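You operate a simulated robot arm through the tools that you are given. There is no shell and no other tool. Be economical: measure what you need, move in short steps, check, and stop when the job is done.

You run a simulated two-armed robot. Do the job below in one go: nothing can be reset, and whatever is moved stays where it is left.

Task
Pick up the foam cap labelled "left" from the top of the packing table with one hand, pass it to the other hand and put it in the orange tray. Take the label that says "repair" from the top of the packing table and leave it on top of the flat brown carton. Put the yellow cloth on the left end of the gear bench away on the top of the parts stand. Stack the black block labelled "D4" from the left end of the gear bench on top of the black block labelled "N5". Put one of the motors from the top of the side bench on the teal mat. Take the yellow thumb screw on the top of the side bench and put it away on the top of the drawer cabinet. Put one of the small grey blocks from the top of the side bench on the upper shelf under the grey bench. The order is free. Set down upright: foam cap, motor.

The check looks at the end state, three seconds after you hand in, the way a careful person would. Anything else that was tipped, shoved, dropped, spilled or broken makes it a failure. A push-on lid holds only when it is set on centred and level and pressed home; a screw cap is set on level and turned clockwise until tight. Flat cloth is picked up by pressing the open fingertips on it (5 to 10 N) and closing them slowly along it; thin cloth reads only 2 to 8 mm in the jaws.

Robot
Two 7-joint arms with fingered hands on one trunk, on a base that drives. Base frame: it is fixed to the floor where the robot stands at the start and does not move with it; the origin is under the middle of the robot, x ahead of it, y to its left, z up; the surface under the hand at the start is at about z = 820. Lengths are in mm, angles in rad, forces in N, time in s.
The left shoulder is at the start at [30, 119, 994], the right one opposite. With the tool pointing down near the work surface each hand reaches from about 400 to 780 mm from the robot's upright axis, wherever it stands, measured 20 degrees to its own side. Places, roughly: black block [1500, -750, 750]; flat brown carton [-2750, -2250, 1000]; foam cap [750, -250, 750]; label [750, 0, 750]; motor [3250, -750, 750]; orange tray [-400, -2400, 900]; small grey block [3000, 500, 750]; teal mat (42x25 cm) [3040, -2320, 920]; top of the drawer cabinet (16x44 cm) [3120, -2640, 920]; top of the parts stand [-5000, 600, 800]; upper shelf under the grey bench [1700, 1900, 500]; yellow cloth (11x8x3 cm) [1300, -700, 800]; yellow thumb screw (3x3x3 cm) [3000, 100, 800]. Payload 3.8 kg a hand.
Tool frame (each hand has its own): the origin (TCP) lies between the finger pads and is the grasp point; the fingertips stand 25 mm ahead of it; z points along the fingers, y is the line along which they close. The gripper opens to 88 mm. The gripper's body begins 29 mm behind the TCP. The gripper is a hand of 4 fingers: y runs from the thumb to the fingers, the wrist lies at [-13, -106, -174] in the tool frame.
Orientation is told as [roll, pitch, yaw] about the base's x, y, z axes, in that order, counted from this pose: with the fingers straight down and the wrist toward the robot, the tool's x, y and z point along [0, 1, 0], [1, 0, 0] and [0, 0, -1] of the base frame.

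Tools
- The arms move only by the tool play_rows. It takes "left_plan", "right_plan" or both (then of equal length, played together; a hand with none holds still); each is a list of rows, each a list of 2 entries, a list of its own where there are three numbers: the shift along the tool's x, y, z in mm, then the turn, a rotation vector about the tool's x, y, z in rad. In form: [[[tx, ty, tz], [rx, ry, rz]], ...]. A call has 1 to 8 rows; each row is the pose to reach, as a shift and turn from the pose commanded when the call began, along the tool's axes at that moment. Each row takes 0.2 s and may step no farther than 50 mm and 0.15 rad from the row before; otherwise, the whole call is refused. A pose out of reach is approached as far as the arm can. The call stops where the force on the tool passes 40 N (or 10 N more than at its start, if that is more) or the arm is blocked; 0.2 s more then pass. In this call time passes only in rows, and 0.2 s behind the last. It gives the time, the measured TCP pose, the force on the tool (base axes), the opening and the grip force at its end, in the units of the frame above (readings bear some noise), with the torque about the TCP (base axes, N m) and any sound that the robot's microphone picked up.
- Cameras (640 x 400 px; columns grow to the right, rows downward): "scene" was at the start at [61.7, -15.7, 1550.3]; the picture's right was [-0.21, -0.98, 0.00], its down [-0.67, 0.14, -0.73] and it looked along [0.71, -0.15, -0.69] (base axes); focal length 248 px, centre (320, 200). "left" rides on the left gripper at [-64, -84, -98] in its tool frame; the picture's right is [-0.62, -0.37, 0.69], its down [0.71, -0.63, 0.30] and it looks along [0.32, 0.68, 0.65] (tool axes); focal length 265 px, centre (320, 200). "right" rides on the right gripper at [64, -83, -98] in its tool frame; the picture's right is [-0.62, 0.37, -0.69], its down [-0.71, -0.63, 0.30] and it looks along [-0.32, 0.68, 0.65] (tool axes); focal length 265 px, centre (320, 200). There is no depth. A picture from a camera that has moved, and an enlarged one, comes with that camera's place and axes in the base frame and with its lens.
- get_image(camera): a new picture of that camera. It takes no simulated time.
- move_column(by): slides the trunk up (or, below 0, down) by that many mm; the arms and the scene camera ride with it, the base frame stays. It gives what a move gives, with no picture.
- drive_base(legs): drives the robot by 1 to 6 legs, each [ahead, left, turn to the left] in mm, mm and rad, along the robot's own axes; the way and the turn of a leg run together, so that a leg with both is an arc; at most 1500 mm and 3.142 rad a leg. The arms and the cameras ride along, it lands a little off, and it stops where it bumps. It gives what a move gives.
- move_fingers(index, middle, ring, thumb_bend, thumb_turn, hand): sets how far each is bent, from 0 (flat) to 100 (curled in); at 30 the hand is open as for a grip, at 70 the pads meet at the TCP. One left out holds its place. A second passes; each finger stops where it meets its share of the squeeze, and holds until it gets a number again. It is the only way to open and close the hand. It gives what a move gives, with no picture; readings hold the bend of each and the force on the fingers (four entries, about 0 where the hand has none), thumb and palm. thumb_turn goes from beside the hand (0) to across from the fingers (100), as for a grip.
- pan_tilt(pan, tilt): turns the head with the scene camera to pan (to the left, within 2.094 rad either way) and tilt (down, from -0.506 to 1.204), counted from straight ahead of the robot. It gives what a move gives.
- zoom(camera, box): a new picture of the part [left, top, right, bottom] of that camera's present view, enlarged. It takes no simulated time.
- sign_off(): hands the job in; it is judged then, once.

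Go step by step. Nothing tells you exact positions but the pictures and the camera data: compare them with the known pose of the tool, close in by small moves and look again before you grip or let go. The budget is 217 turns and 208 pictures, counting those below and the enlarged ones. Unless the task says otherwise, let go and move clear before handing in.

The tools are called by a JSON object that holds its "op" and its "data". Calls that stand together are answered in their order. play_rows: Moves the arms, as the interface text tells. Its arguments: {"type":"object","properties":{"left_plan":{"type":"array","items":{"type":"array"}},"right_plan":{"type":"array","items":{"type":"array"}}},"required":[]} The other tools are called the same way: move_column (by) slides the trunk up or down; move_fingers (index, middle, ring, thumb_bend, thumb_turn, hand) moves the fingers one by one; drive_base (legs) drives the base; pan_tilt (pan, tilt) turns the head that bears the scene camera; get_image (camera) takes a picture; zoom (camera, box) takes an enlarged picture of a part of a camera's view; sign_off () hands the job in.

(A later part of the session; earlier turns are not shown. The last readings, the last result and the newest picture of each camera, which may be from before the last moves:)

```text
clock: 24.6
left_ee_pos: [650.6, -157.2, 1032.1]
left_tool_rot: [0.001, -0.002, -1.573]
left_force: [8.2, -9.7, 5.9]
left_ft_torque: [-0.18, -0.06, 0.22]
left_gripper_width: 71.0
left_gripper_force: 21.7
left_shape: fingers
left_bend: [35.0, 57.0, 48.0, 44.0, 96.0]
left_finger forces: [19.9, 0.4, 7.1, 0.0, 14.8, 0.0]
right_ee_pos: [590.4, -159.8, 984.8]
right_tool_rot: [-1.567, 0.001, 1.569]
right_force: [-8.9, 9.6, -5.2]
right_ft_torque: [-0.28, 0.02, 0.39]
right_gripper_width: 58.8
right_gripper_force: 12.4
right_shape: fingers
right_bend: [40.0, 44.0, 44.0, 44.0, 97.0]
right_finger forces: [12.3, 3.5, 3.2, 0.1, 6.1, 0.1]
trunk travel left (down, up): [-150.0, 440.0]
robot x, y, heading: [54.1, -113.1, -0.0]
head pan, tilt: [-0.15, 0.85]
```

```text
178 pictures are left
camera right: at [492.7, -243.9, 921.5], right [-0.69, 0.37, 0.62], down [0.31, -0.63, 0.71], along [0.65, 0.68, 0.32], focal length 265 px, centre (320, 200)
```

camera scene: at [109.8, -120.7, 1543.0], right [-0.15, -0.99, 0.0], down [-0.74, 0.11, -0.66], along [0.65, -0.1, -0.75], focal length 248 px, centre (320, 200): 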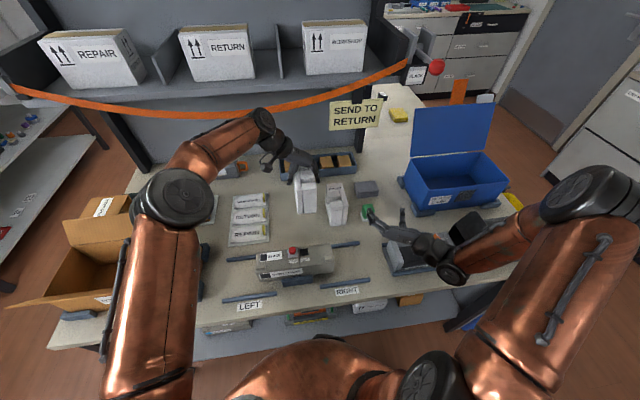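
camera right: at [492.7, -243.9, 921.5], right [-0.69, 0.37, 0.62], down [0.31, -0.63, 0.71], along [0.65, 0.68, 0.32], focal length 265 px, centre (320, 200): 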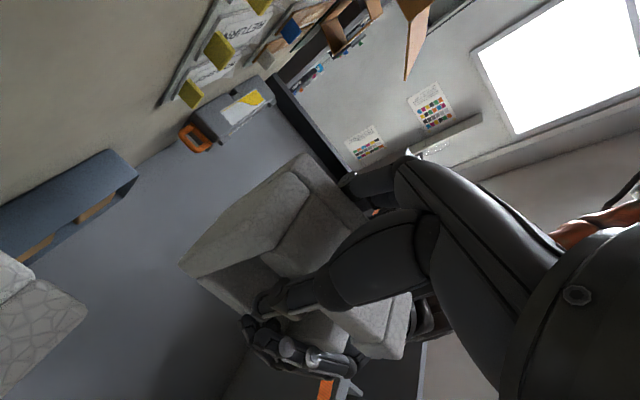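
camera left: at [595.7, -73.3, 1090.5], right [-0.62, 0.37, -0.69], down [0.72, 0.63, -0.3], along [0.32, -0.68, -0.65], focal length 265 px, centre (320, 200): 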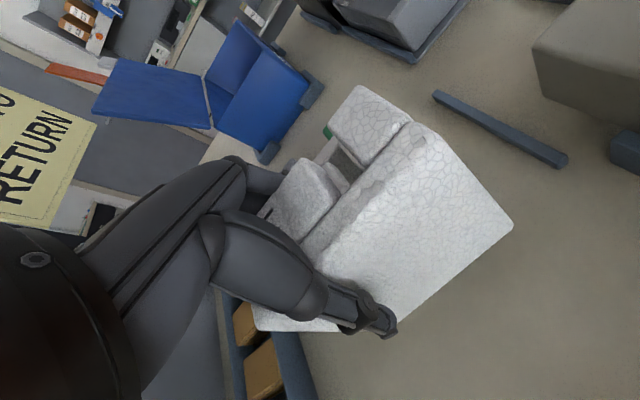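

All right fingers are in contact; I tighten them, then open the left hand.

{"op": "move_fingers", "data": {"hand": "right", "index": 56, "middle": 56, "ring": 56, "thumb_bend": 56}}

{"op": "move_fingers", "data": {"hand": "left", "index": 26, "middle": 26, "ring": 26, "thumb_bend": 28}}

{"op": "get_image", "data": {"camera": "right"}}

```text
clock: 25.6
left_ee_pos: [649.7, -157.3, 1031.8]
left_tool_rot: [0.002, -0.002, -1.573]
left_force: [9.9, -13.9, 8.5]
left_ft_torque: [-0.12, 0.0, 0.18]
left_gripper_width: 71.0
left_gripper_force: 21.7
left_shape: fingers
left_bend: [34.0, 57.0, 47.0, 44.0, 97.0]
left_finger forces: [22.2, 0.8, 7.7, 0.0, 13.4, 0.0]
right_ee_pos: [588.8, -158.8, 984.8]
right_tool_rot: [-1.568, 0.0, 1.572]
right_force: [-10.2, 13.9, -8.8]
right_ft_torque: [-0.57, 0.11, 0.66]
right_gripper_width: 55.1
right_gripper_force: 24.0
right_shape: fingers
right_bend: [41.0, 47.0, 46.0, 48.0, 97.0]
right_finger forces: [17.0, 7.6, 7.8, 0.0, 15.5, 0.0]
trunk travel left (down, up): [-150.0, 440.0]
robot x, y, heading: [52.5, -110.3, -0.002]
head pan, tilt: [-0.15, 0.85]
```

```text
clock: 26.6
left_ee_pos: [649.5, -157.4, 1030.2]
left_tool_rot: [-0.001, -0.001, -1.574]
left_force: [1.8, -6.7, 5.7]
left_ft_torque: [0.04, 0.08, 0.14]
left_gripper_width: 94.5
left_gripper_force: 4.6
left_shape: fingers
left_bend: [23.0, 26.0, 26.0, 28.0, 98.0]
left_finger forces: [8.9, 0.0, 0.0, 0.0, 0.0, 0.0]
right_ee_pos: [590.7, -160.8, 985.3]
right_tool_rot: [-1.572, 0.001, 1.569]
right_force: [-2.4, 7.0, -5.0]
right_ft_torque: [-0.4, 0.11, 0.3]
right_gripper_width: 54.8
right_gripper_force: 21.6
right_shape: fingers
right_bend: [43.0, 48.0, 47.0, 48.0, 97.0]
right_finger forces: [13.5, 6.2, 6.2, 0.0, 17.7, 0.1]
trunk travel left (down, up): [-150.0, 440.0]
robot x, y, heading: [54.4, -108.7, -0.002]
head pan, tilt: [-0.15, 0.85]
```

```text
177 pictures are left
camera right: at [493.4, -244.3, 922.0], right [-0.69, 0.37, 0.62], down [0.3, -0.63, 0.71], along [0.66, 0.68, 0.32], focal length 265 px, centre (320, 200)
```

right: 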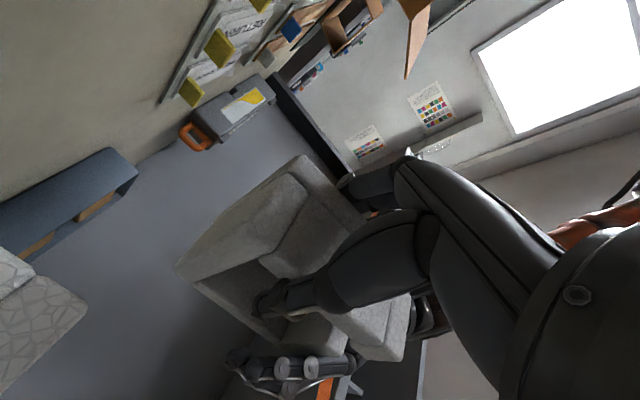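

The left index still touches; I open it further and withdraw the left hand upward.

{"op": "move_fingers", "data": {"hand": "left", "index": 8, "middle": 10, "ring": 10}}

{"op": "play_rows", "data": {"left_plan": [[[0, 2, -12], [0, 0, 0]], [[0, 2, -28], [0, 0, 0]], [[-15, -10, -50], [0, 0, 0]], [[-35, -40, -70], [0, 0, 0]], [[-50, -80, -70], [0, 0, 0]]]}}

{"op": "get_image", "data": {"camera": "scene"}}

{"op": "get_image", "data": {"camera": "left"}}

```text
clock: 27.6
left_ee_pos: [649.7, -156.5, 1031.9]
left_tool_rot: [0.0, -0.001, -1.573]
left_force: [-0.5, 1.1, 0.2]
left_ft_torque: [0.0, 0.0, -0.02]
left_gripper_width: 111.3
left_gripper_force: 0.0
left_shape: fingers
left_bend: [8.0, 10.0, 10.0, 28.0, 98.0]
left_finger forces: [0.0, 0.1, 0.0, 0.1, 0.0, 0.0]
right_ee_pos: [590.2, -159.8, 987.1]
right_tool_rot: [-1.571, 0.0, 1.569]
right_force: [-0.5, -0.1, 0.2]
right_ft_torque: [-0.01, 0.01, 0.01]
right_gripper_width: 54.8
right_gripper_force: 20.0
right_shape: fingers
right_bend: [45.0, 50.0, 50.0, 48.0, 96.0]
right_finger forces: [11.4, 4.6, 4.3, 0.1, 20.7, 0.1]
trunk travel left (down, up): [-150.0, 440.0]
robot x, y, heading: [47.1, -106.9, -0.002]
head pan, tilt: [-0.15, 0.85]
```

```text
clock: 28.8
left_ee_pos: [598.9, -74.6, 1097.2]
left_tool_rot: [0.0, -0.002, -1.573]
left_force: [-0.4, -0.2, -0.2]
left_ft_torque: [-0.03, 0.01, 0.01]
left_gripper_width: 111.5
left_gripper_force: 0.1
left_shape: fingers
left_bend: [8.0, 10.0, 10.0, 28.0, 98.0]
left_finger forces: [0.0, 0.1, 0.0, 0.1, 0.1, 0.0]
right_ee_pos: [591.4, -159.1, 987.3]
right_tool_rot: [-1.572, -0.002, 1.569]
right_force: [0.1, 0.3, -0.1]
right_ft_torque: [0.0, -0.04, 0.0]
right_gripper_width: 55.0
right_gripper_force: 20.0
right_shape: fingers
right_bend: [45.0, 50.0, 50.0, 48.0, 96.0]
right_finger forces: [11.3, 4.7, 4.3, 0.0, 20.6, 0.0]
trunk travel left (down, up): [-150.0, 440.0]
robot x, y, heading: [49.1, -108.9, 0.001]
head pan, tilt: [-0.15, 0.85]
```

```text
176 pictures are left
camera scene: at [109.6, -119.3, 1543.0], right [-0.15, -0.99, 0.0], down [-0.74, 0.11, -0.66], along [0.65, -0.1, -0.75], focal length 248 px, centre (320, 200)
```

scene: 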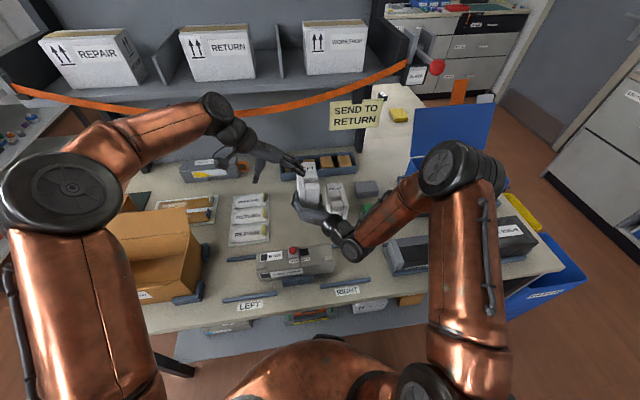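

```text
175 pictures are left
camera left: at [535.2, 9.6, 1195.4], right [-0.62, 0.37, -0.69], down [0.72, 0.63, -0.31], along [0.32, -0.69, -0.65], focal length 265 px, centre (320, 200)
```

left: 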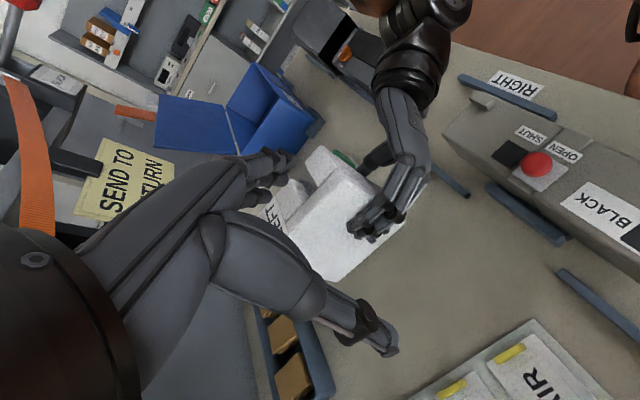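

The cap is now held by the right hand alone. Next the left hand goes over the yellow tab of the REPAIR label.

{"op": "play_rows", "data": {"left_plan": [[[4, -14, 25], [0, 0, 0]], [[8, -28, 50], [0, 0, 0]], [[12, -42, 80], [0, 0, 0]], [[15, -56, 110], [0, 0, 0]], [[18, -70, 137], [0, 0, 0]]]}}

{"op": "get_image", "data": {"camera": "left"}}

{"op": "zoom", "data": {"camera": "scene", "box": [190, 130, 320, 260]}}

```text
clock: 30.0
left_ee_pos: [619.0, -3.3, 960.7]
left_tool_rot: [0.0, 0.0, -1.573]
left_force: [0.5, 0.1, 1.0]
left_ft_torque: [-0.01, 0.06, -0.01]
left_gripper_width: 111.1
left_gripper_force: 0.0
left_shape: fingers
left_bend: [8.0, 10.0, 10.0, 28.0, 98.0]
left_finger forces: [0.0, 0.1, 0.1, 0.0, 0.0, 0.0]
right_ee_pos: [591.4, -159.9, 986.8]
right_tool_rot: [-1.572, 0.001, 1.568]
right_force: [0.7, -0.4, -0.6]
right_ft_torque: [-0.01, 0.01, -0.05]
right_gripper_width: 52.9
right_gripper_force: 18.0
right_shape: fingers
right_bend: [47.0, 51.0, 51.0, 48.0, 95.0]
right_finger forces: [10.3, 3.7, 4.0, 0.1, 17.9, 0.1]
trunk travel left (down, up): [-150.0, 440.0]
robot x, y, heading: [52.8, -106.9, 0.003]
head pan, tilt: [-0.15, 0.85]
```

```text
174 pictures are left
camera left: at [554.1, 79.3, 1058.7], right [-0.62, 0.37, -0.69], down [0.72, 0.63, -0.3], along [0.32, -0.68, -0.65], focal length 265 px, centre (320, 200)
```

left: 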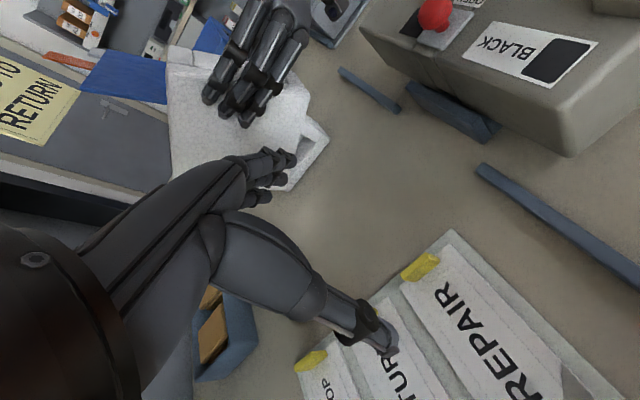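

```text
3.08 times, centred on (255, 195) of scene
camera zoom: at [110.5, -120.0, 1543.0], right [-0.15, -0.99, 0.0], down [-0.74, 0.11, -0.66], along [0.65, -0.1, -0.75], focal length 764 px, centre (520, 215)
```

zoom: 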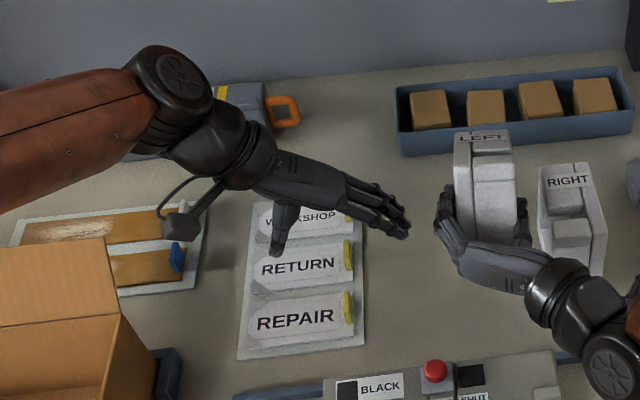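

The tab is at about [616,−6,835]. I preshape the left hand narrower, then lower over it.

{"op": "move_fingers", "data": {"hand": "left", "index": 52, "middle": 52, "ring": 52, "thumb_bend": 52}}

{"op": "play_rows", "data": {"left_plan": [[[-2, 3, 25], [0, 0, 0]], [[-5, 3, 50], [0, 0, 0]], [[-5, 3, 72], [0, 0, 0]]]}}

{"op": "get_image", "data": {"camera": "left"}}

{"op": "zoom", "data": {"camera": "scene", "box": [210, 170, 300, 250]}}

```text
clock: 31.0
left_ee_pos: [616.5, -5.7, 962.3]
left_tool_rot: [0.002, 0.0, -1.574]
left_force: [0.4, 0.5, 0.2]
left_ft_torque: [0.01, 0.01, 0.0]
left_gripper_width: 38.0
left_gripper_force: 0.2
left_shape: fingers
left_bend: [52.0, 52.0, 52.0, 52.0, 98.0]
left_finger forces: [0.1, 0.0, 0.0, 0.0, 0.1, 0.1]
right_ee_pos: [590.6, -160.7, 986.0]
right_tool_rot: [-1.57, 0.001, 1.568]
right_force: [0.4, 0.5, 0.4]
right_ft_torque: [-0.02, 0.02, 0.04]
right_gripper_width: 53.1
right_gripper_force: 18.0
right_shape: fingers
right_bend: [47.0, 51.0, 51.0, 48.0, 95.0]
right_finger forces: [10.2, 3.7, 3.9, 0.1, 18.0, 0.0]
trunk travel left (down, up): [-150.0, 440.0]
robot x, y, heading: [51.7, -108.9, -0.005]
head pan, tilt: [-0.15, 0.85]
```

```text
clock: 31.8
left_ee_pos: [614.6, -8.0, 890.0]
left_tool_rot: [0.001, 0.001, -1.573]
left_force: [-0.4, -0.6, -0.2]
left_ft_torque: [0.03, 0.01, 0.02]
left_gripper_width: 37.9
left_gripper_force: 0.1
left_shape: fingers
left_bend: [52.0, 52.0, 52.0, 52.0, 98.0]
left_finger forces: [0.1, 0.0, 0.1, 0.0, 0.0, 0.1]
right_ee_pos: [591.8, -160.0, 986.3]
right_tool_rot: [-1.569, 0.001, 1.57]
right_force: [-0.3, 0.0, -0.1]
right_ft_torque: [-0.02, 0.02, 0.0]
right_gripper_width: 53.1
right_gripper_force: 18.3
right_shape: fingers
right_bend: [47.0, 51.0, 51.0, 48.0, 95.0]
right_finger forces: [10.3, 3.7, 4.0, 0.0, 18.0, 0.0]
trunk travel left (down, up): [-150.0, 440.0]
robot x, y, heading: [47.6, -108.3, -0.002]
head pan, tilt: [-0.15, 0.85]
```

```text
172 pictures are left
camera left: at [551.8, 75.5, 986.9], right [-0.62, 0.37, -0.69], down [0.72, 0.63, -0.3], along [0.32, -0.68, -0.65], focal length 265 px, centre (320, 200)
```

left: 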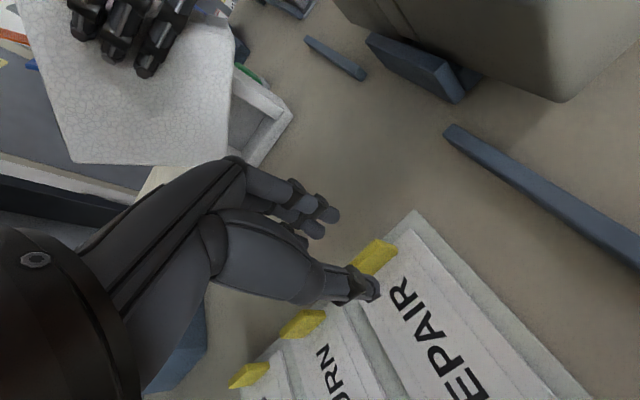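

```text
5.00 times, centred on (255, 210) of scene
camera zoom: at [110.5, -120.5, 1543.0], right [-0.15, -0.99, 0.0], down [-0.74, 0.11, -0.66], along [0.65, -0.1, -0.75], focal length 1242 px, centre (645, 150)
```

zoom: 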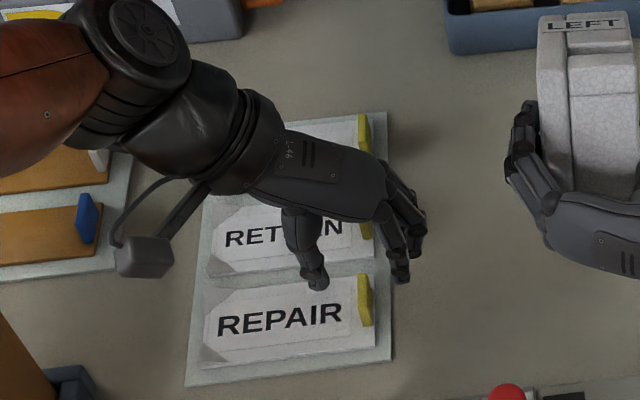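

Well centred over the tab. I lower the fingers around it.

{"op": "play_rows", "data": {"left_plan": [[[-2, -2, 15], [0, 0, 0]], [[-3, -2, 26], [0, 0, 0]], [[-3, -2, 33], [0, 0, 0]]]}}

{"op": "get_image", "data": {"camera": "left"}}

{"op": "zoom", "data": {"camera": "scene", "box": [210, 170, 300, 250]}}

```text
clock: 32.6
left_ee_pos: [611.0, -5.9, 858.0]
left_tool_rot: [-0.001, 0.0, -1.573]
left_force: [-0.7, -0.1, -0.5]
left_ft_torque: [0.04, 0.01, -0.02]
left_gripper_width: 37.6
left_gripper_force: 0.0
left_shape: fingers
left_bend: [52.0, 52.0, 52.0, 52.0, 98.0]
left_finger forces: [0.1, 0.1, 0.0, 0.0, 0.0, 0.0]
right_ee_pos: [589.8, -160.8, 985.5]
right_tool_rot: [-1.569, 0.0, 1.569]
right_force: [1.7, 0.2, -0.4]
right_ft_torque: [0.0, 0.02, 0.03]
right_gripper_width: 53.1
right_gripper_force: 18.0
right_shape: fingers
right_bend: [47.0, 51.0, 51.0, 48.0, 95.0]
right_finger forces: [10.3, 3.7, 3.9, 0.0, 18.1, 0.0]
trunk travel left (down, up): [-150.0, 440.0]
robot x, y, heading: [49.3, -108.6, -0.006]
head pan, tilt: [-0.15, 0.85]
```

```text
170 pictures are left
camera left: at [547.5, 78.1, 955.3], right [-0.62, 0.37, -0.69], down [0.72, 0.63, -0.3], along [0.32, -0.68, -0.65], focal length 265 px, centre (320, 200)
```

left: 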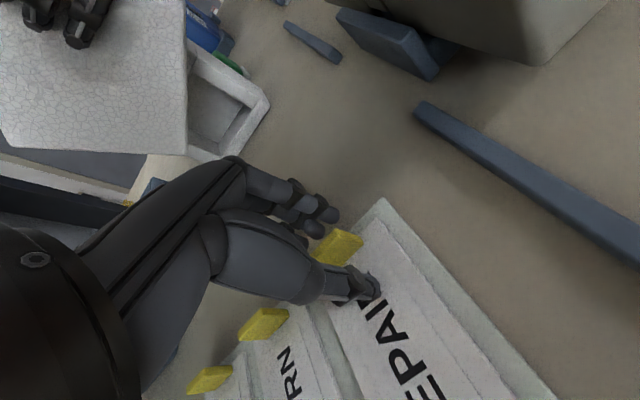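

```text
5.00 times, centred on (255, 210) of scene
camera zoom: at [110.2, -120.5, 1543.0], right [-0.15, -0.99, 0.0], down [-0.74, 0.11, -0.66], along [0.65, -0.1, -0.75], focal length 1242 px, centre (645, 150)
```

zoom: 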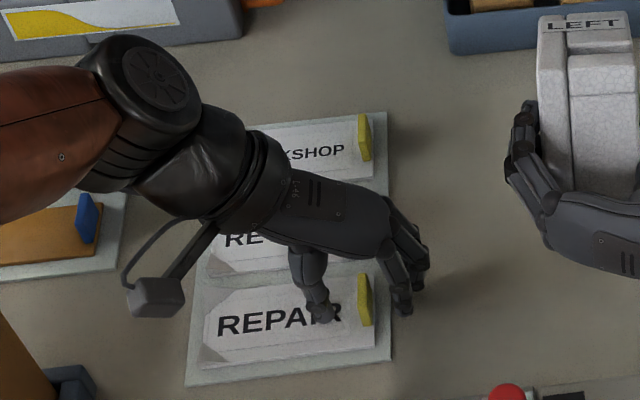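

Tab lies between thumb and fingers. I lower a little more until near the board, then close.

{"op": "play_rows", "data": {"left_plan": [[[0, 0, 4], [0, 0, 0]], [[0, 0, 8], [0, 0, 0]]]}}

{"op": "move_fingers", "data": {"hand": "left", "index": 62, "middle": 62, "ring": 62, "thumb_bend": 62}}

{"op": "get_image", "data": {"camera": "left"}}

```text
clock: 33.2
left_ee_pos: [609.9, -7.8, 855.0]
left_tool_rot: [0.006, -0.004, -1.571]
left_force: [0.7, -2.0, 26.4]
left_ft_torque: [0.84, 0.15, 0.02]
left_gripper_width: 39.5
left_gripper_force: 13.1
left_shape: fingers
left_bend: [52.0, 52.0, 52.0, 51.0, 98.0]
left_finger forces: [0.1, 0.0, 0.1, 0.0, 26.1, 0.1]
right_ee_pos: [589.2, -160.3, 988.0]
right_tool_rot: [-1.574, -0.004, 1.57]
right_force: [0.0, 0.2, 0.5]
right_ft_torque: [0.0, 0.03, 0.03]
right_gripper_width: 53.1
right_gripper_force: 17.5
right_shape: fingers
right_bend: [47.0, 51.0, 51.0, 48.0, 95.0]
right_finger forces: [10.3, 3.7, 4.0, 0.0, 18.1, 0.0]
trunk travel left (down, up): [-150.0, 440.0]
robot x, y, heading: [50.3, -108.5, -0.001]
head pan, tilt: [-0.15, 0.85]
```

```text
clock: 33.9
left_ee_pos: [612.4, -5.2, 855.9]
left_tool_rot: [0.008, -0.003, -1.568]
left_force: [-0.8, 3.5, 17.4]
left_ft_torque: [0.58, 0.13, 0.0]
left_gripper_width: 23.4
left_gripper_force: 8.8
left_shape: fingers
left_bend: [62.0, 62.0, 62.0, 57.0, 97.0]
left_finger forces: [0.1, 0.0, 0.0, 0.1, 17.9, 0.0]
right_ee_pos: [591.1, -159.6, 985.7]
right_tool_rot: [-1.571, 0.001, 1.57]
right_force: [0.5, -0.4, 1.5]
right_ft_torque: [-0.02, 0.01, 0.03]
right_gripper_width: 52.9
right_gripper_force: 18.3
right_shape: fingers
right_bend: [47.0, 51.0, 51.0, 48.0, 95.0]
right_finger forces: [10.3, 3.7, 4.0, 0.0, 18.1, 0.1]
trunk travel left (down, up): [-150.0, 440.0]
robot x, y, heading: [54.1, -109.8, 0.001]
head pan, tilt: [-0.15, 0.85]
stopped (left hand): the force on the tool passed its limit at 40 N (the readings are from after the stop); the commanded pose is now the measured one
```

```text
168 pictures are left
camera left: at [548.5, 78.2, 952.5], right [-0.61, 0.37, -0.7], down [0.72, 0.63, -0.3], along [0.33, -0.69, -0.65], focal length 265 px, centre (320, 200)
```

left: 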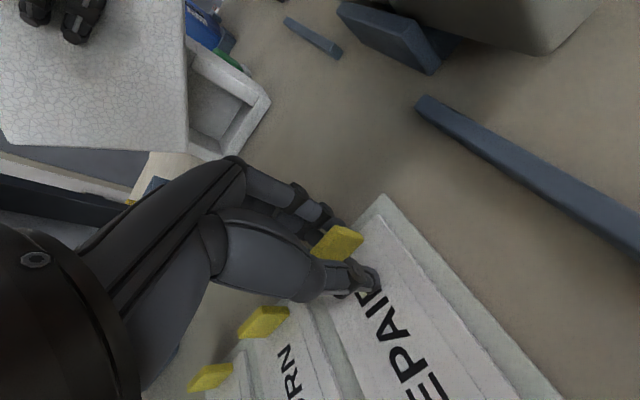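

The thumb presses on the label's surface. I raise 5 mm, then close until the tab is pinched.

{"op": "play_rows", "data": {"left_plan": [[[0, 0, -3], [0, 0, 0]], [[0, 0, -6], [0, 0, 0]]]}}

{"op": "move_fingers", "data": {"hand": "left", "index": 70, "middle": 70, "ring": 70, "thumb_bend": 66}}

{"op": "get_image", "data": {"camera": "left"}}

```text
clock: 34.5
left_ee_pos: [610.3, -7.6, 856.6]
left_tool_rot: [0.003, -0.002, -1.572]
left_force: [-0.3, -0.5, -0.5]
left_ft_torque: [0.0, 0.02, -0.03]
left_gripper_width: 16.1
left_gripper_force: 0.0
left_shape: fingers
left_bend: [62.0, 62.0, 62.0, 62.0, 98.0]
left_finger forces: [0.0, 0.0, 0.0, 0.0, 0.0, 0.0]
right_ee_pos: [591.0, -161.4, 985.8]
right_tool_rot: [-1.571, -0.001, 1.569]
right_force: [-0.2, -0.1, 0.9]
right_ft_torque: [0.02, 0.03, -0.05]
right_gripper_width: 53.0
right_gripper_force: 18.2
right_shape: fingers
right_bend: [47.0, 51.0, 51.0, 48.0, 95.0]
right_finger forces: [10.2, 3.8, 3.9, 0.0, 18.0, 0.1]
trunk travel left (down, up): [-150.0, 440.0]
robot x, y, heading: [52.7, -110.3, -0.002]
head pan, tilt: [-0.15, 0.85]
```

```text
clock: 35.5
left_ee_pos: [612.3, -5.5, 858.9]
left_tool_rot: [0.005, -0.001, -1.569]
left_force: [0.2, -0.2, 0.7]
left_ft_torque: [-0.02, -0.02, 0.01]
left_gripper_width: 3.6
left_gripper_force: 0.5
left_shape: fingers
left_bend: [69.0, 70.0, 70.0, 66.0, 98.0]
left_finger forces: [0.3, 0.2, 0.0, 0.0, 0.5, 0.1]
right_ee_pos: [590.8, -160.7, 986.0]
right_tool_rot: [-1.57, 0.001, 1.569]
right_force: [-0.8, 0.3, 0.0]
right_ft_torque: [0.02, 0.01, 0.02]
right_gripper_width: 53.2
right_gripper_force: 18.0
right_shape: fingers
right_bend: [47.0, 51.0, 51.0, 48.0, 95.0]
right_finger forces: [10.3, 3.7, 4.0, 0.1, 18.0, 0.1]
trunk travel left (down, up): [-150.0, 440.0]
robot x, y, heading: [51.4, -108.2, -0.003]
head pan, tilt: [-0.15, 0.85]
```

```text
167 pictures are left
camera left: at [547.9, 77.8, 956.1], right [-0.62, 0.37, -0.7], down [0.72, 0.63, -0.3], along [0.33, -0.68, -0.65], focal length 265 px, centre (320, 200)
```

left: 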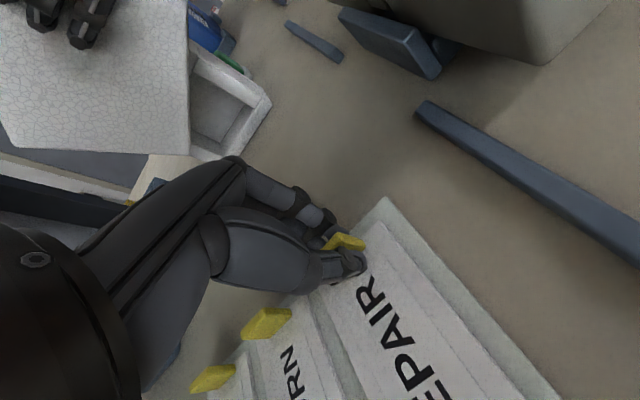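

The thin tab is between the pads (3.6 mm). I squeeze firmly and lift.

{"op": "move_fingers", "data": {"hand": "left", "index": 78, "middle": 78, "ring": 78, "thumb_bend": 76}}

{"op": "play_rows", "data": {"left_plan": [[[0, 0, -10], [0, 0, 0]], [[0, 0, -30], [0, 0, 0]], [[0, 0, -60], [0, 0, 0]], [[-10, -10, -100], [0, 0, 0]], [[-20, -20, -140], [0, 0, 0]]]}}

{"op": "get_image", "data": {"camera": "left"}}

{"op": "get_image", "data": {"camera": "scene"}}

```text
clock: 36.5
left_ee_pos: [613.0, -6.0, 858.8]
left_tool_rot: [0.006, -0.002, -1.574]
left_force: [0.7, 0.0, 2.2]
left_ft_torque: [0.1, 0.07, -0.04]
left_gripper_width: 0.4
left_gripper_force: 12.4
left_shape: fingers
left_bend: [76.0, 77.0, 78.0, 67.0, 96.0]
left_finger forces: [7.1, 4.0, 0.1, 0.1, 13.5, 0.0]
right_ee_pos: [590.4, -160.6, 986.3]
right_tool_rot: [-1.57, 0.0, 1.569]
right_force: [-0.6, 0.0, 0.2]
right_ft_torque: [0.01, 0.03, -0.02]
right_gripper_width: 53.2
right_gripper_force: 18.2
right_shape: fingers
right_bend: [47.0, 51.0, 51.0, 48.0, 95.0]
right_finger forces: [10.3, 3.7, 3.9, 0.0, 17.9, 0.1]
trunk travel left (down, up): [-150.0, 440.0]
robot x, y, heading: [52.1, -108.5, 0.002]
head pan, tilt: [-0.15, 0.85]
```

```text
clock: 37.7
left_ee_pos: [591.4, 14.6, 998.7]
left_tool_rot: [0.005, -0.003, -1.57]
left_force: [-1.5, -0.1, 0.2]
left_ft_torque: [-0.03, -0.05, 0.01]
left_gripper_width: 0.5
left_gripper_force: 10.7
left_shape: fingers
left_bend: [76.0, 77.0, 78.0, 67.0, 95.0]
left_finger forces: [8.0, 2.8, 0.0, 0.0, 10.9, 0.1]
right_ee_pos: [590.5, -161.2, 986.5]
right_tool_rot: [-1.571, -0.001, 1.568]
right_force: [-0.1, -0.6, -0.1]
right_ft_torque: [-0.04, 0.01, 0.0]
right_gripper_width: 53.2
right_gripper_force: 17.5
right_shape: fingers
right_bend: [47.0, 51.0, 51.0, 48.0, 95.0]
right_finger forces: [10.2, 3.6, 4.0, 0.0, 17.9, 0.1]
trunk travel left (down, up): [-150.0, 440.0]
robot x, y, heading: [48.4, -111.5, -0.001]
head pan, tilt: [-0.15, 0.85]
```

```text
166 pictures are left
camera left: at [528.6, 98.2, 1096.4], right [-0.62, 0.37, -0.7], down [0.72, 0.63, -0.3], along [0.33, -0.68, -0.65], focal length 265 px, centre (320, 200)
```

left: 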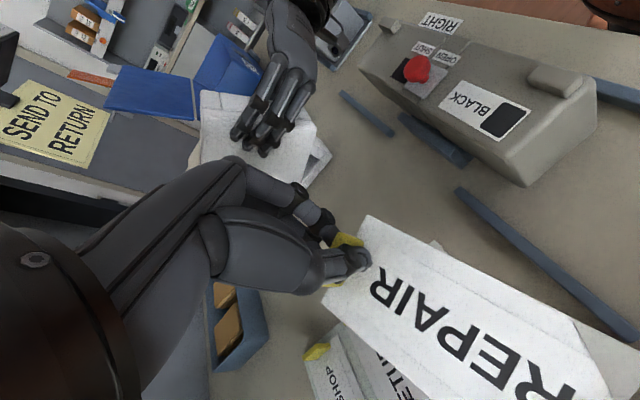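

```text
165 pictures are left
camera scene: at [109.4, -120.7, 1543.1], right [-0.15, -0.99, 0.0], down [-0.74, 0.11, -0.66], along [0.65, -0.1, -0.75], focal length 248 px, centre (320, 200)
```

scene: 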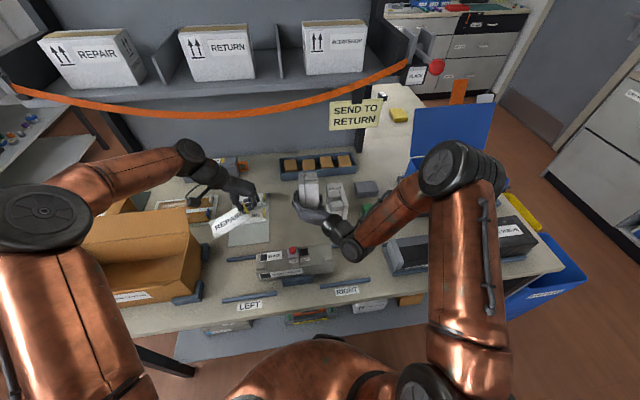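

The label is held by its tab, text side up. I raise the trunk, back off, turn to face the shelving on the right and drive towards the tray.

{"op": "move_column", "data": {"by": 100}}

{"op": "drive_base", "data": {"legs": [[-330, 0, 0], [0, 0, -1.571], [1250, -70, 0]]}}

{"op": "pan_tilt", "data": {"pan": 0.0, "tilt": 0.55}}

{"op": "get_image", "data": {"camera": "scene"}}

```text
clock: 39.1
left_ee_pos: [594.7, 14.7, 1098.4]
left_tool_rot: [0.004, -0.002, -1.57]
left_force: [-0.1, 0.4, 0.3]
left_ft_torque: [0.02, -0.02, 0.0]
left_gripper_width: 0.7
left_gripper_force: 10.8
left_shape: fingers
left_bend: [76.0, 77.0, 78.0, 67.0, 95.0]
left_finger forces: [8.0, 2.9, 0.0, 0.0, 10.9, 0.1]
right_ee_pos: [590.7, -161.6, 1086.1]
right_tool_rot: [-1.568, 0.0, 1.568]
right_force: [0.3, -0.4, -1.1]
right_ft_torque: [0.0, 0.02, 0.01]
right_gripper_width: 53.2
right_gripper_force: 17.6
right_shape: fingers
right_bend: [47.0, 51.0, 51.0, 48.0, 95.0]
right_finger forces: [10.3, 3.6, 4.1, 0.0, 17.9, 0.0]
trunk travel left (down, up): [-250.0, 340.0]
robot x, y, heading: [52.1, -111.5, 0.001]
head pan, tilt: [-0.15, 0.85]
```

```text
clock: 50.9
left_ee_pos: [-190.5, -1902.1, 1097.3]
left_tool_rot: [0.004, -0.002, -3.127]
left_force: [-1.0, 0.1, -1.0]
left_ft_torque: [-0.02, -0.01, 0.01]
left_gripper_width: 0.2
left_gripper_force: 10.8
left_shape: fingers
left_bend: [76.0, 77.0, 78.0, 67.0, 95.0]
left_finger forces: [8.1, 2.8, 0.1, 0.0, 10.9, 0.1]
right_ee_pos: [-363.5, -1902.5, 1085.4]
right_tool_rot: [-1.569, 0.001, 0.016]
right_force: [-0.9, 0.1, -1.0]
right_ft_torque: [-0.01, -0.01, 0.02]
right_gripper_width: 53.1
right_gripper_force: 17.3
right_shape: fingers
right_bend: [47.0, 51.0, 51.0, 48.0, 95.0]
right_finger forces: [9.9, 3.6, 3.9, 0.1, 17.5, 0.1]
trunk travel left (down, up): [-250.0, 340.0]
robot x, y, heading: [-323.2, -1361.6, -1.554]
head pan, tilt: [-0.15, 0.85]
```

```text
clock: 51.7
left_ee_pos: [-189.9, -1900.8, 1097.8]
left_tool_rot: [0.005, -0.003, -3.127]
left_force: [-0.8, 0.0, -0.5]
left_ft_torque: [0.03, -0.01, 0.02]
left_gripper_width: 0.4
left_gripper_force: 10.7
left_shape: fingers
left_bend: [76.0, 77.0, 78.0, 67.0, 95.0]
left_finger forces: [8.1, 2.8, 0.0, 0.1, 11.0, 0.0]
right_ee_pos: [-364.8, -1901.8, 1086.3]
right_tool_rot: [-1.573, 0.001, 0.013]
right_force: [0.9, 0.0, -0.2]
right_ft_torque: [0.0, -0.02, 0.01]
right_gripper_width: 53.2
right_gripper_force: 17.6
right_shape: fingers
right_bend: [47.0, 51.0, 51.0, 48.0, 95.0]
right_finger forces: [10.0, 3.7, 3.9, 0.1, 17.6, 0.0]
trunk travel left (down, up): [-250.0, 340.0]
robot x, y, heading: [-321.1, -1360.4, -1.555]
head pan, tilt: [0.0, 0.55]
```

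```text
164 pictures are left
camera scene: at [-321.8, -1430.8, 1668.4], right [-1.0, -0.01, 0.0], down [-0.01, 0.52, -0.85], along [0.01, -0.85, -0.52], focal length 248 px, centre (320, 200)
```

scene: 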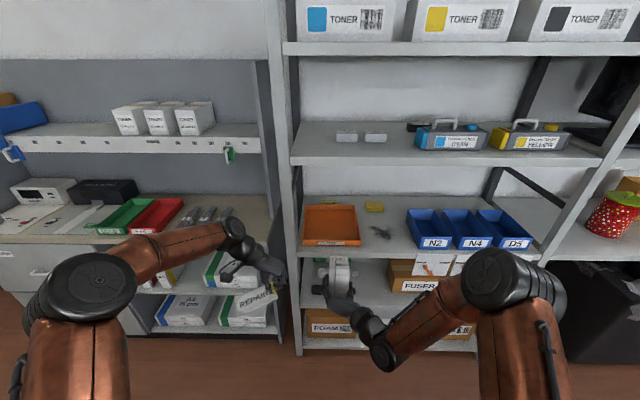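

The tray is at about x −371, y −2283…−2590, z≈900. The shelf post is near the left hand, so I retract the left hand, drive only 270 mm ahead and reach in with the right arm.

{"op": "play_rows", "data": {"left_plan": [[[-40, 0, 0], [0, 0, 0]], [[-80, 0, 0], [0, 0, 0]]]}}

{"op": "move_column", "data": {"by": -70}}

{"op": "drive_base", "data": {"legs": [[270, 0, -0.016]]}}

{"op": "get_image", "data": {"camera": "scene"}}

{"op": "get_image", "data": {"camera": "right"}}

```text
clock: 52.3
left_ee_pos: [-190.4, -1824.2, 1096.7]
left_tool_rot: [0.005, -0.001, -3.125]
left_force: [-0.2, 0.3, 0.2]
left_ft_torque: [-0.02, 0.01, -0.05]
left_gripper_width: 0.2
left_gripper_force: 10.5
left_shape: fingers
left_bend: [76.0, 77.0, 78.0, 67.0, 95.0]
left_finger forces: [8.1, 2.7, 0.0, 0.1, 10.9, 0.0]
right_ee_pos: [-365.1, -1901.8, 1086.6]
right_tool_rot: [-1.57, -0.001, 0.015]
right_force: [-1.0, -0.8, -0.5]
right_ft_torque: [0.02, 0.02, 0.01]
right_gripper_width: 53.0
right_gripper_force: 17.6
right_shape: fingers
right_bend: [47.0, 51.0, 51.0, 48.0, 95.0]
right_finger forces: [10.0, 3.7, 4.0, 0.0, 17.6, 0.0]
trunk travel left (down, up): [-250.0, 340.0]
robot x, y, heading: [-321.6, -1362.3, -1.56]
head pan, tilt: [0.0, 0.55]
```

```text
clock: 53.4
left_ee_pos: [-189.8, -1824.2, 1026.1]
left_tool_rot: [0.006, -0.002, -3.125]
left_force: [-0.8, 0.8, -0.4]
left_ft_torque: [0.02, 0.0, 0.0]
left_gripper_width: 0.6
left_gripper_force: 10.8
left_shape: fingers
left_bend: [76.0, 77.0, 78.0, 67.0, 95.0]
left_finger forces: [8.1, 2.8, 0.0, 0.1, 10.9, 0.1]
right_ee_pos: [-365.3, -1902.6, 1017.0]
right_tool_rot: [-1.571, 0.0, 0.014]
right_force: [0.3, -0.4, -0.2]
right_ft_torque: [0.02, 0.02, -0.03]
right_gripper_width: 53.0
right_gripper_force: 17.5
right_shape: fingers
right_bend: [47.0, 51.0, 51.0, 48.0, 95.0]
right_finger forces: [10.0, 3.6, 3.8, 0.1, 17.6, 0.0]
trunk travel left (down, up): [-180.0, 410.0]
robot x, y, heading: [-323.9, -1362.4, -1.555]
head pan, tilt: [0.0, 0.55]
```

```text
clock: 55.4
left_ee_pos: [-196.2, -2105.5, 1025.4]
left_tool_rot: [0.003, 0.0, 3.139]
left_force: [0.9, -0.1, 0.2]
left_ft_torque: [-0.06, -0.03, -0.02]
left_gripper_width: 0.3
left_gripper_force: 11.1
left_shape: fingers
left_bend: [76.0, 77.0, 78.0, 67.0, 95.0]
left_finger forces: [8.0, 2.8, 0.0, 0.0, 10.8, 0.1]
right_ee_pos: [-373.5, -2178.9, 1016.2]
right_tool_rot: [-1.571, 0.0, -0.003]
right_force: [-0.1, 0.7, -0.3]
right_ft_torque: [0.01, 0.03, -0.02]
right_gripper_width: 53.2
right_gripper_force: 17.3
right_shape: fingers
right_bend: [47.0, 51.0, 51.0, 48.0, 95.0]
right_finger forces: [10.0, 3.6, 3.8, 0.0, 17.6, 0.0]
trunk travel left (down, up): [-180.0, 410.0]
robot x, y, heading: [-320.6, -1640.8, -1.571]
head pan, tilt: [0.0, 0.55]
```

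```text
163 pictures are left
camera scene: at [-321.6, -1709.6, 1598.3], right [-1.0, 0.0, 0.0], down [0.0, 0.52, -0.85], along [0.0, -0.85, -0.52], focal length 248 px, centre (320, 200)
```

scene: 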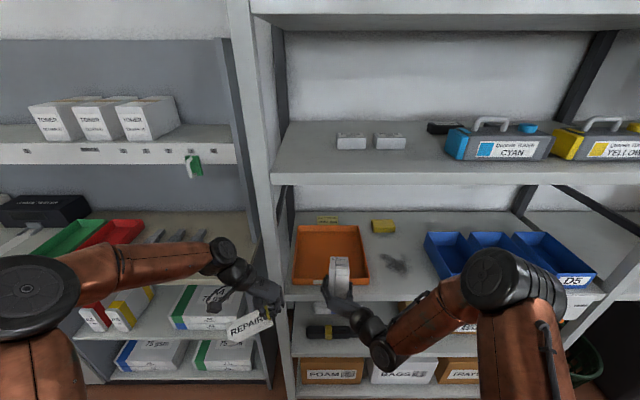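

```text
162 pictures are left
camera right: at [-455.4, -2080.9, 951.4], right [0.37, 0.69, 0.62], down [-0.63, -0.3, 0.71], along [0.68, -0.66, 0.32], focal length 265 px, centre (320, 200)
```

right: 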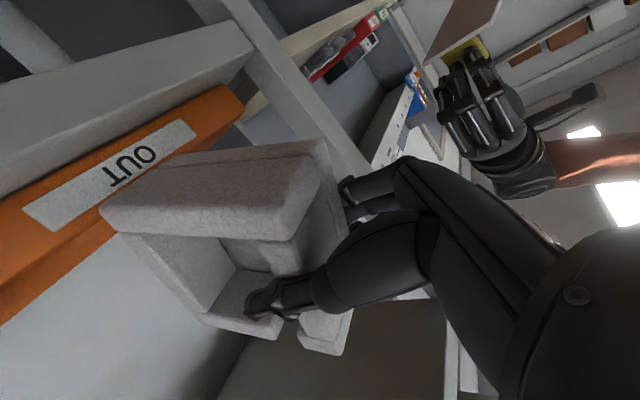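

The tray is directly ahead. I zoom to measure its rim and floor.

{"op": "zoom", "data": {"camera": "scene", "box": [280, 210, 380, 310]}}

```text
4.00 times, centred on (330, 260) of scene
camera zoom: at [-321.6, -1709.6, 1598.3], right [-1.0, 0.0, 0.0], down [0.0, 0.52, -0.85], along [0.0, -0.85, -0.52], focal length 993 px, centre (280, -40)
```

zoom: 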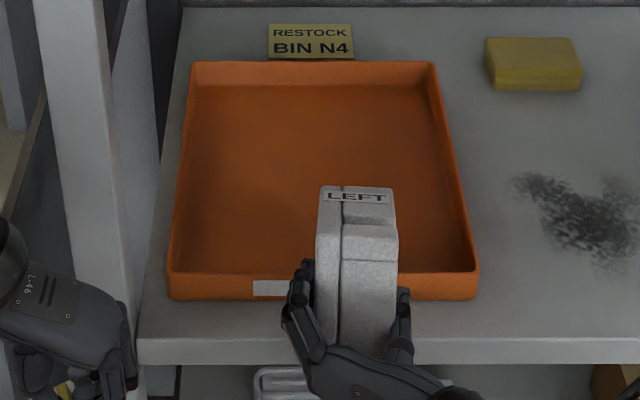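

The forward-pointing hand can't set the cap over the tray's rim without the hand hitting it. So I'll first set the cap on the free shelf spot right of the tray (x≈−590), then regrip it from above. I drive right 215 mm.

{"op": "drive_base", "data": {"legs": [[0, -215, 0]]}}

{"op": "play_rows", "data": {"right_plan": [[[0, 0, 30], [0, 0, 0]], [[0, 0, 60], [0, 0, 0]], [[0, 0, 100], [0, 0, 0]], [[0, 0, 130], [0, 0, 0]], [[30, 0, 138], [0, 0, 0]], [[60, 0, 138], [0, 0, 0]], [[90, 0, 138], [0, 0, 0]]]}}

{"op": "get_image", "data": {"camera": "scene"}}

{"op": "get_image", "data": {"camera": "right"}}

```text
clock: 57.0
left_ee_pos: [-411.3, -2103.9, 1027.2]
left_tool_rot: [0.006, 0.0, 3.141]
left_force: [-0.8, -0.1, 0.1]
left_ft_torque: [0.0, -0.04, 0.03]
left_gripper_width: 0.6
left_gripper_force: 11.0
left_shape: fingers
left_bend: [76.0, 77.0, 78.0, 67.0, 95.0]
left_finger forces: [8.1, 2.8, 0.0, 0.1, 10.8, 0.0]
right_ee_pos: [-587.5, -2177.5, 1016.3]
right_tool_rot: [-1.57, -0.001, -0.003]
right_force: [-1.8, 0.5, -0.8]
right_ft_torque: [0.04, 0.03, 0.05]
right_gripper_width: 53.1
right_gripper_force: 18.0
right_shape: fingers
right_bend: [47.0, 51.0, 51.0, 48.0, 95.0]
right_finger forces: [10.0, 3.6, 3.8, 0.0, 17.6, 0.1]
trunk travel left (down, up): [-180.0, 410.0]
robot x, y, heading: [-538.5, -1637.2, -1.57]
head pan, tilt: [0.0, 0.55]
```

```text
clock: 58.6
left_ee_pos: [-410.4, -2102.0, 1027.7]
left_tool_rot: [0.008, -0.003, 3.14]
left_force: [0.5, 0.0, -1.5]
left_ft_torque: [-0.04, -0.01, -0.01]
left_gripper_width: 0.5
left_gripper_force: 10.7
left_shape: fingers
left_bend: [76.0, 77.0, 78.0, 67.0, 95.0]
left_finger forces: [8.1, 2.8, 0.0, 0.0, 10.9, 0.0]
right_ee_pos: [-585.2, -2317.8, 931.7]
right_tool_rot: [-1.584, -0.007, -0.004]
right_force: [0.4, -3.0, 21.5]
right_ft_torque: [0.0, 0.03, 0.04]
right_gripper_width: 53.7
right_gripper_force: 17.6
right_shape: fingers
right_bend: [47.0, 51.0, 51.0, 47.0, 100.0]
right_finger forces: [10.4, 3.6, 4.0, 0.0, 17.9, 0.0]
trunk travel left (down, up): [-180.0, 410.0]
robot x, y, heading: [-534.4, -1637.6, -1.576]
head pan, tilt: [0.0, 0.55]
```

```text
160 pictures are left
camera scene: at [-534.8, -1703.7, 1598.9], right [-1.0, 0.0, 0.0], down [0.0, 0.52, -0.85], along [0.0, -0.85, -0.52], focal length 248 px, centre (320, 200)
```

scene: 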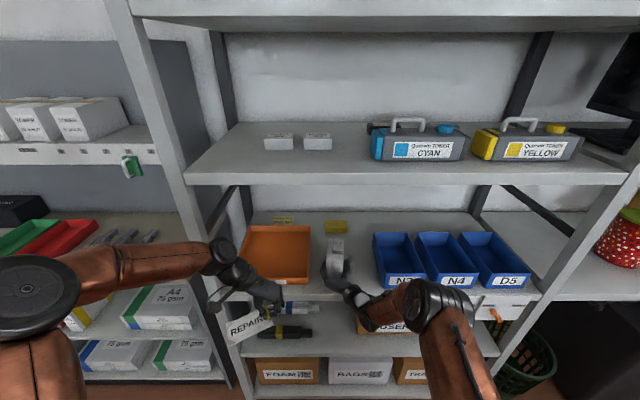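

```text
159 pictures are left
camera right: at [-666.4, -2220.0, 865.4], right [0.37, 0.7, 0.61], down [-0.63, -0.29, 0.72], along [0.68, -0.65, 0.34], focal length 265 px, centre (320, 200)
```

right: 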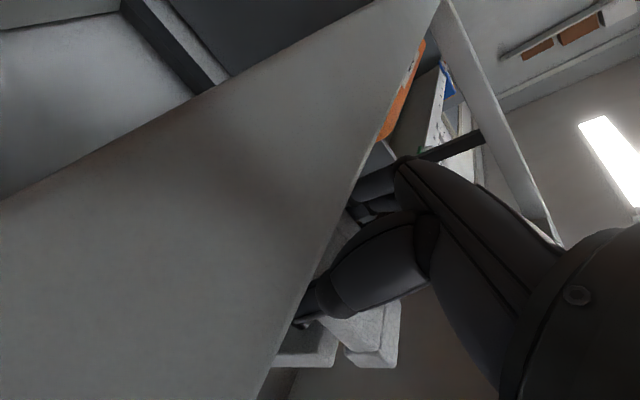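

Contact at z≈931 fits the shelf surface at ≈892. I check that the cap sits flat before releasing.

{"op": "zoom", "data": {"camera": "scene", "box": [290, 210, 390, 310]}}

{"op": "play_rows", "data": {"right_plan": [[[-3, 0, 0], [0, 0, 0]]]}}

```text
4.00 times, centred on (340, 260) of scene
camera zoom: at [-534.8, -1703.7, 1598.9], right [-1.0, 0.0, 0.0], down [0.0, 0.52, -0.85], along [0.0, -0.85, -0.52], focal length 993 px, centre (240, -40)
```

zoom: 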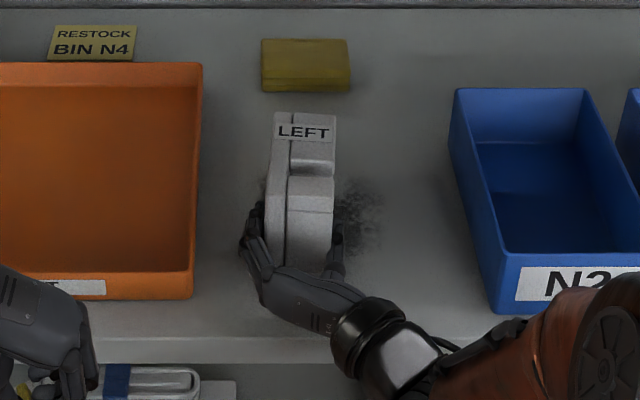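

```text
clock: 59.0
left_ee_pos: [-409.6, -2102.6, 1027.0]
left_tool_rot: [0.006, -0.002, 3.139]
left_force: [-0.5, -0.3, 0.3]
left_ft_torque: [-0.01, -0.01, -0.06]
left_gripper_width: 0.6
left_gripper_force: 10.6
left_shape: fingers
left_bend: [76.0, 77.0, 78.0, 67.0, 95.0]
left_finger forces: [8.0, 2.8, 0.0, 0.0, 10.9, 0.0]
right_ee_pos: [-585.8, -2316.6, 930.8]
right_tool_rot: [-1.576, -0.002, -0.003]
right_force: [2.9, -5.5, 19.9]
right_ft_torque: [-0.04, 0.0, 0.05]
right_gripper_width: 53.9
right_gripper_force: 17.7
right_shape: fingers
right_bend: [47.0, 51.0, 51.0, 47.0, 100.0]
right_finger forces: [11.1, 3.7, 3.9, 0.0, 16.7, 0.1]
trunk travel left (down, up): [-180.0, 410.0]
robot x, y, heading: [-532.4, -1638.8, -1.577]
head pan, tilt: [0.0, 0.55]
```

The cap stands flat on the shelf. I release it and pull the right hand straight back.

{"op": "move_fingers", "data": {"hand": "right", "index": 20, "middle": 20, "ring": 20, "thumb_bend": 28}}

{"op": "play_rows", "data": {"right_plan": [[[0, 0, -30], [0, 0, 0]], [[0, 0, -70], [0, 0, 0]], [[0, 0, -110], [0, 0, 0]], [[-20, 0, -150], [0, 0, 0]], [[-60, 0, -180], [0, 0, 0]], [[-100, 0, -200], [0, 0, 0]]]}}

{"op": "zoom", "data": {"camera": "scene", "box": [290, 210, 390, 310]}}

```text
clock: 60.0
left_ee_pos: [-410.4, -2103.7, 1027.0]
left_tool_rot: [0.005, -0.002, 3.139]
left_force: [-0.5, -0.5, -0.7]
left_ft_torque: [-0.01, -0.01, 0.0]
left_gripper_width: 0.4
left_gripper_force: 10.7
left_shape: fingers
left_bend: [76.0, 77.0, 78.0, 67.0, 95.0]
left_finger forces: [8.0, 2.8, 0.1, 0.1, 10.9, 0.1]
right_ee_pos: [-585.0, -2315.3, 928.0]
right_tool_rot: [-1.57, 0.0, -0.005]
right_force: [1.0, -0.4, -1.4]
right_ft_torque: [-0.01, 0.03, 0.01]
right_gripper_width: 97.7
right_gripper_force: 0.0
right_shape: fingers
right_bend: [20.0, 20.0, 20.0, 28.0, 98.0]
right_finger forces: [0.1, 0.1, 0.0, 0.0, 0.0, 0.1]
trunk travel left (down, up): [-180.0, 410.0]
robot x, y, heading: [-533.3, -1639.8, -1.576]
head pan, tilt: [0.0, 0.55]
```

```text
clock: 61.4
left_ee_pos: [-409.8, -2103.1, 1026.9]
left_tool_rot: [0.007, -0.002, 3.14]
left_force: [0.3, -0.7, 0.8]
left_ft_torque: [0.0, 0.0, 0.01]
left_gripper_width: 0.7
left_gripper_force: 11.0
left_shape: fingers
left_bend: [76.0, 77.0, 78.0, 67.0, 95.0]
left_finger forces: [8.1, 2.9, 0.0, 0.0, 10.8, 0.0]
right_ee_pos: [-584.0, -2111.1, 1031.7]
right_tool_rot: [-1.57, 0.001, -0.004]
right_force: [0.3, -0.7, -0.7]
right_ft_torque: [-0.01, -0.01, 0.02]
right_gripper_width: 98.0
right_gripper_force: 0.0
right_shape: fingers
right_bend: [20.0, 20.0, 20.0, 28.0, 98.0]
right_finger forces: [0.0, 0.0, 0.1, 0.1, 0.1, 0.0]
trunk travel left (down, up): [-180.0, 410.0]
robot x, y, heading: [-534.7, -1637.5, -1.572]
head pan, tilt: [0.0, 0.55]
```

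```text
4.00 times, centred on (340, 260) of scene
camera zoom: at [-534.8, -1706.1, 1598.5], right [-1.0, 0.0, 0.0], down [0.0, 0.52, -0.85], along [0.0, -0.85, -0.52], focal length 993 px, centre (240, -40)
```

zoom: 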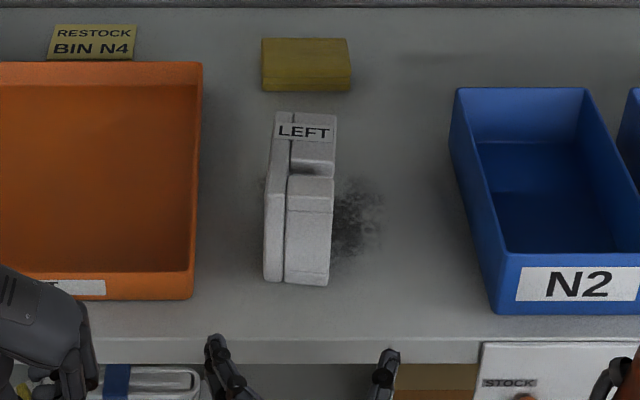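

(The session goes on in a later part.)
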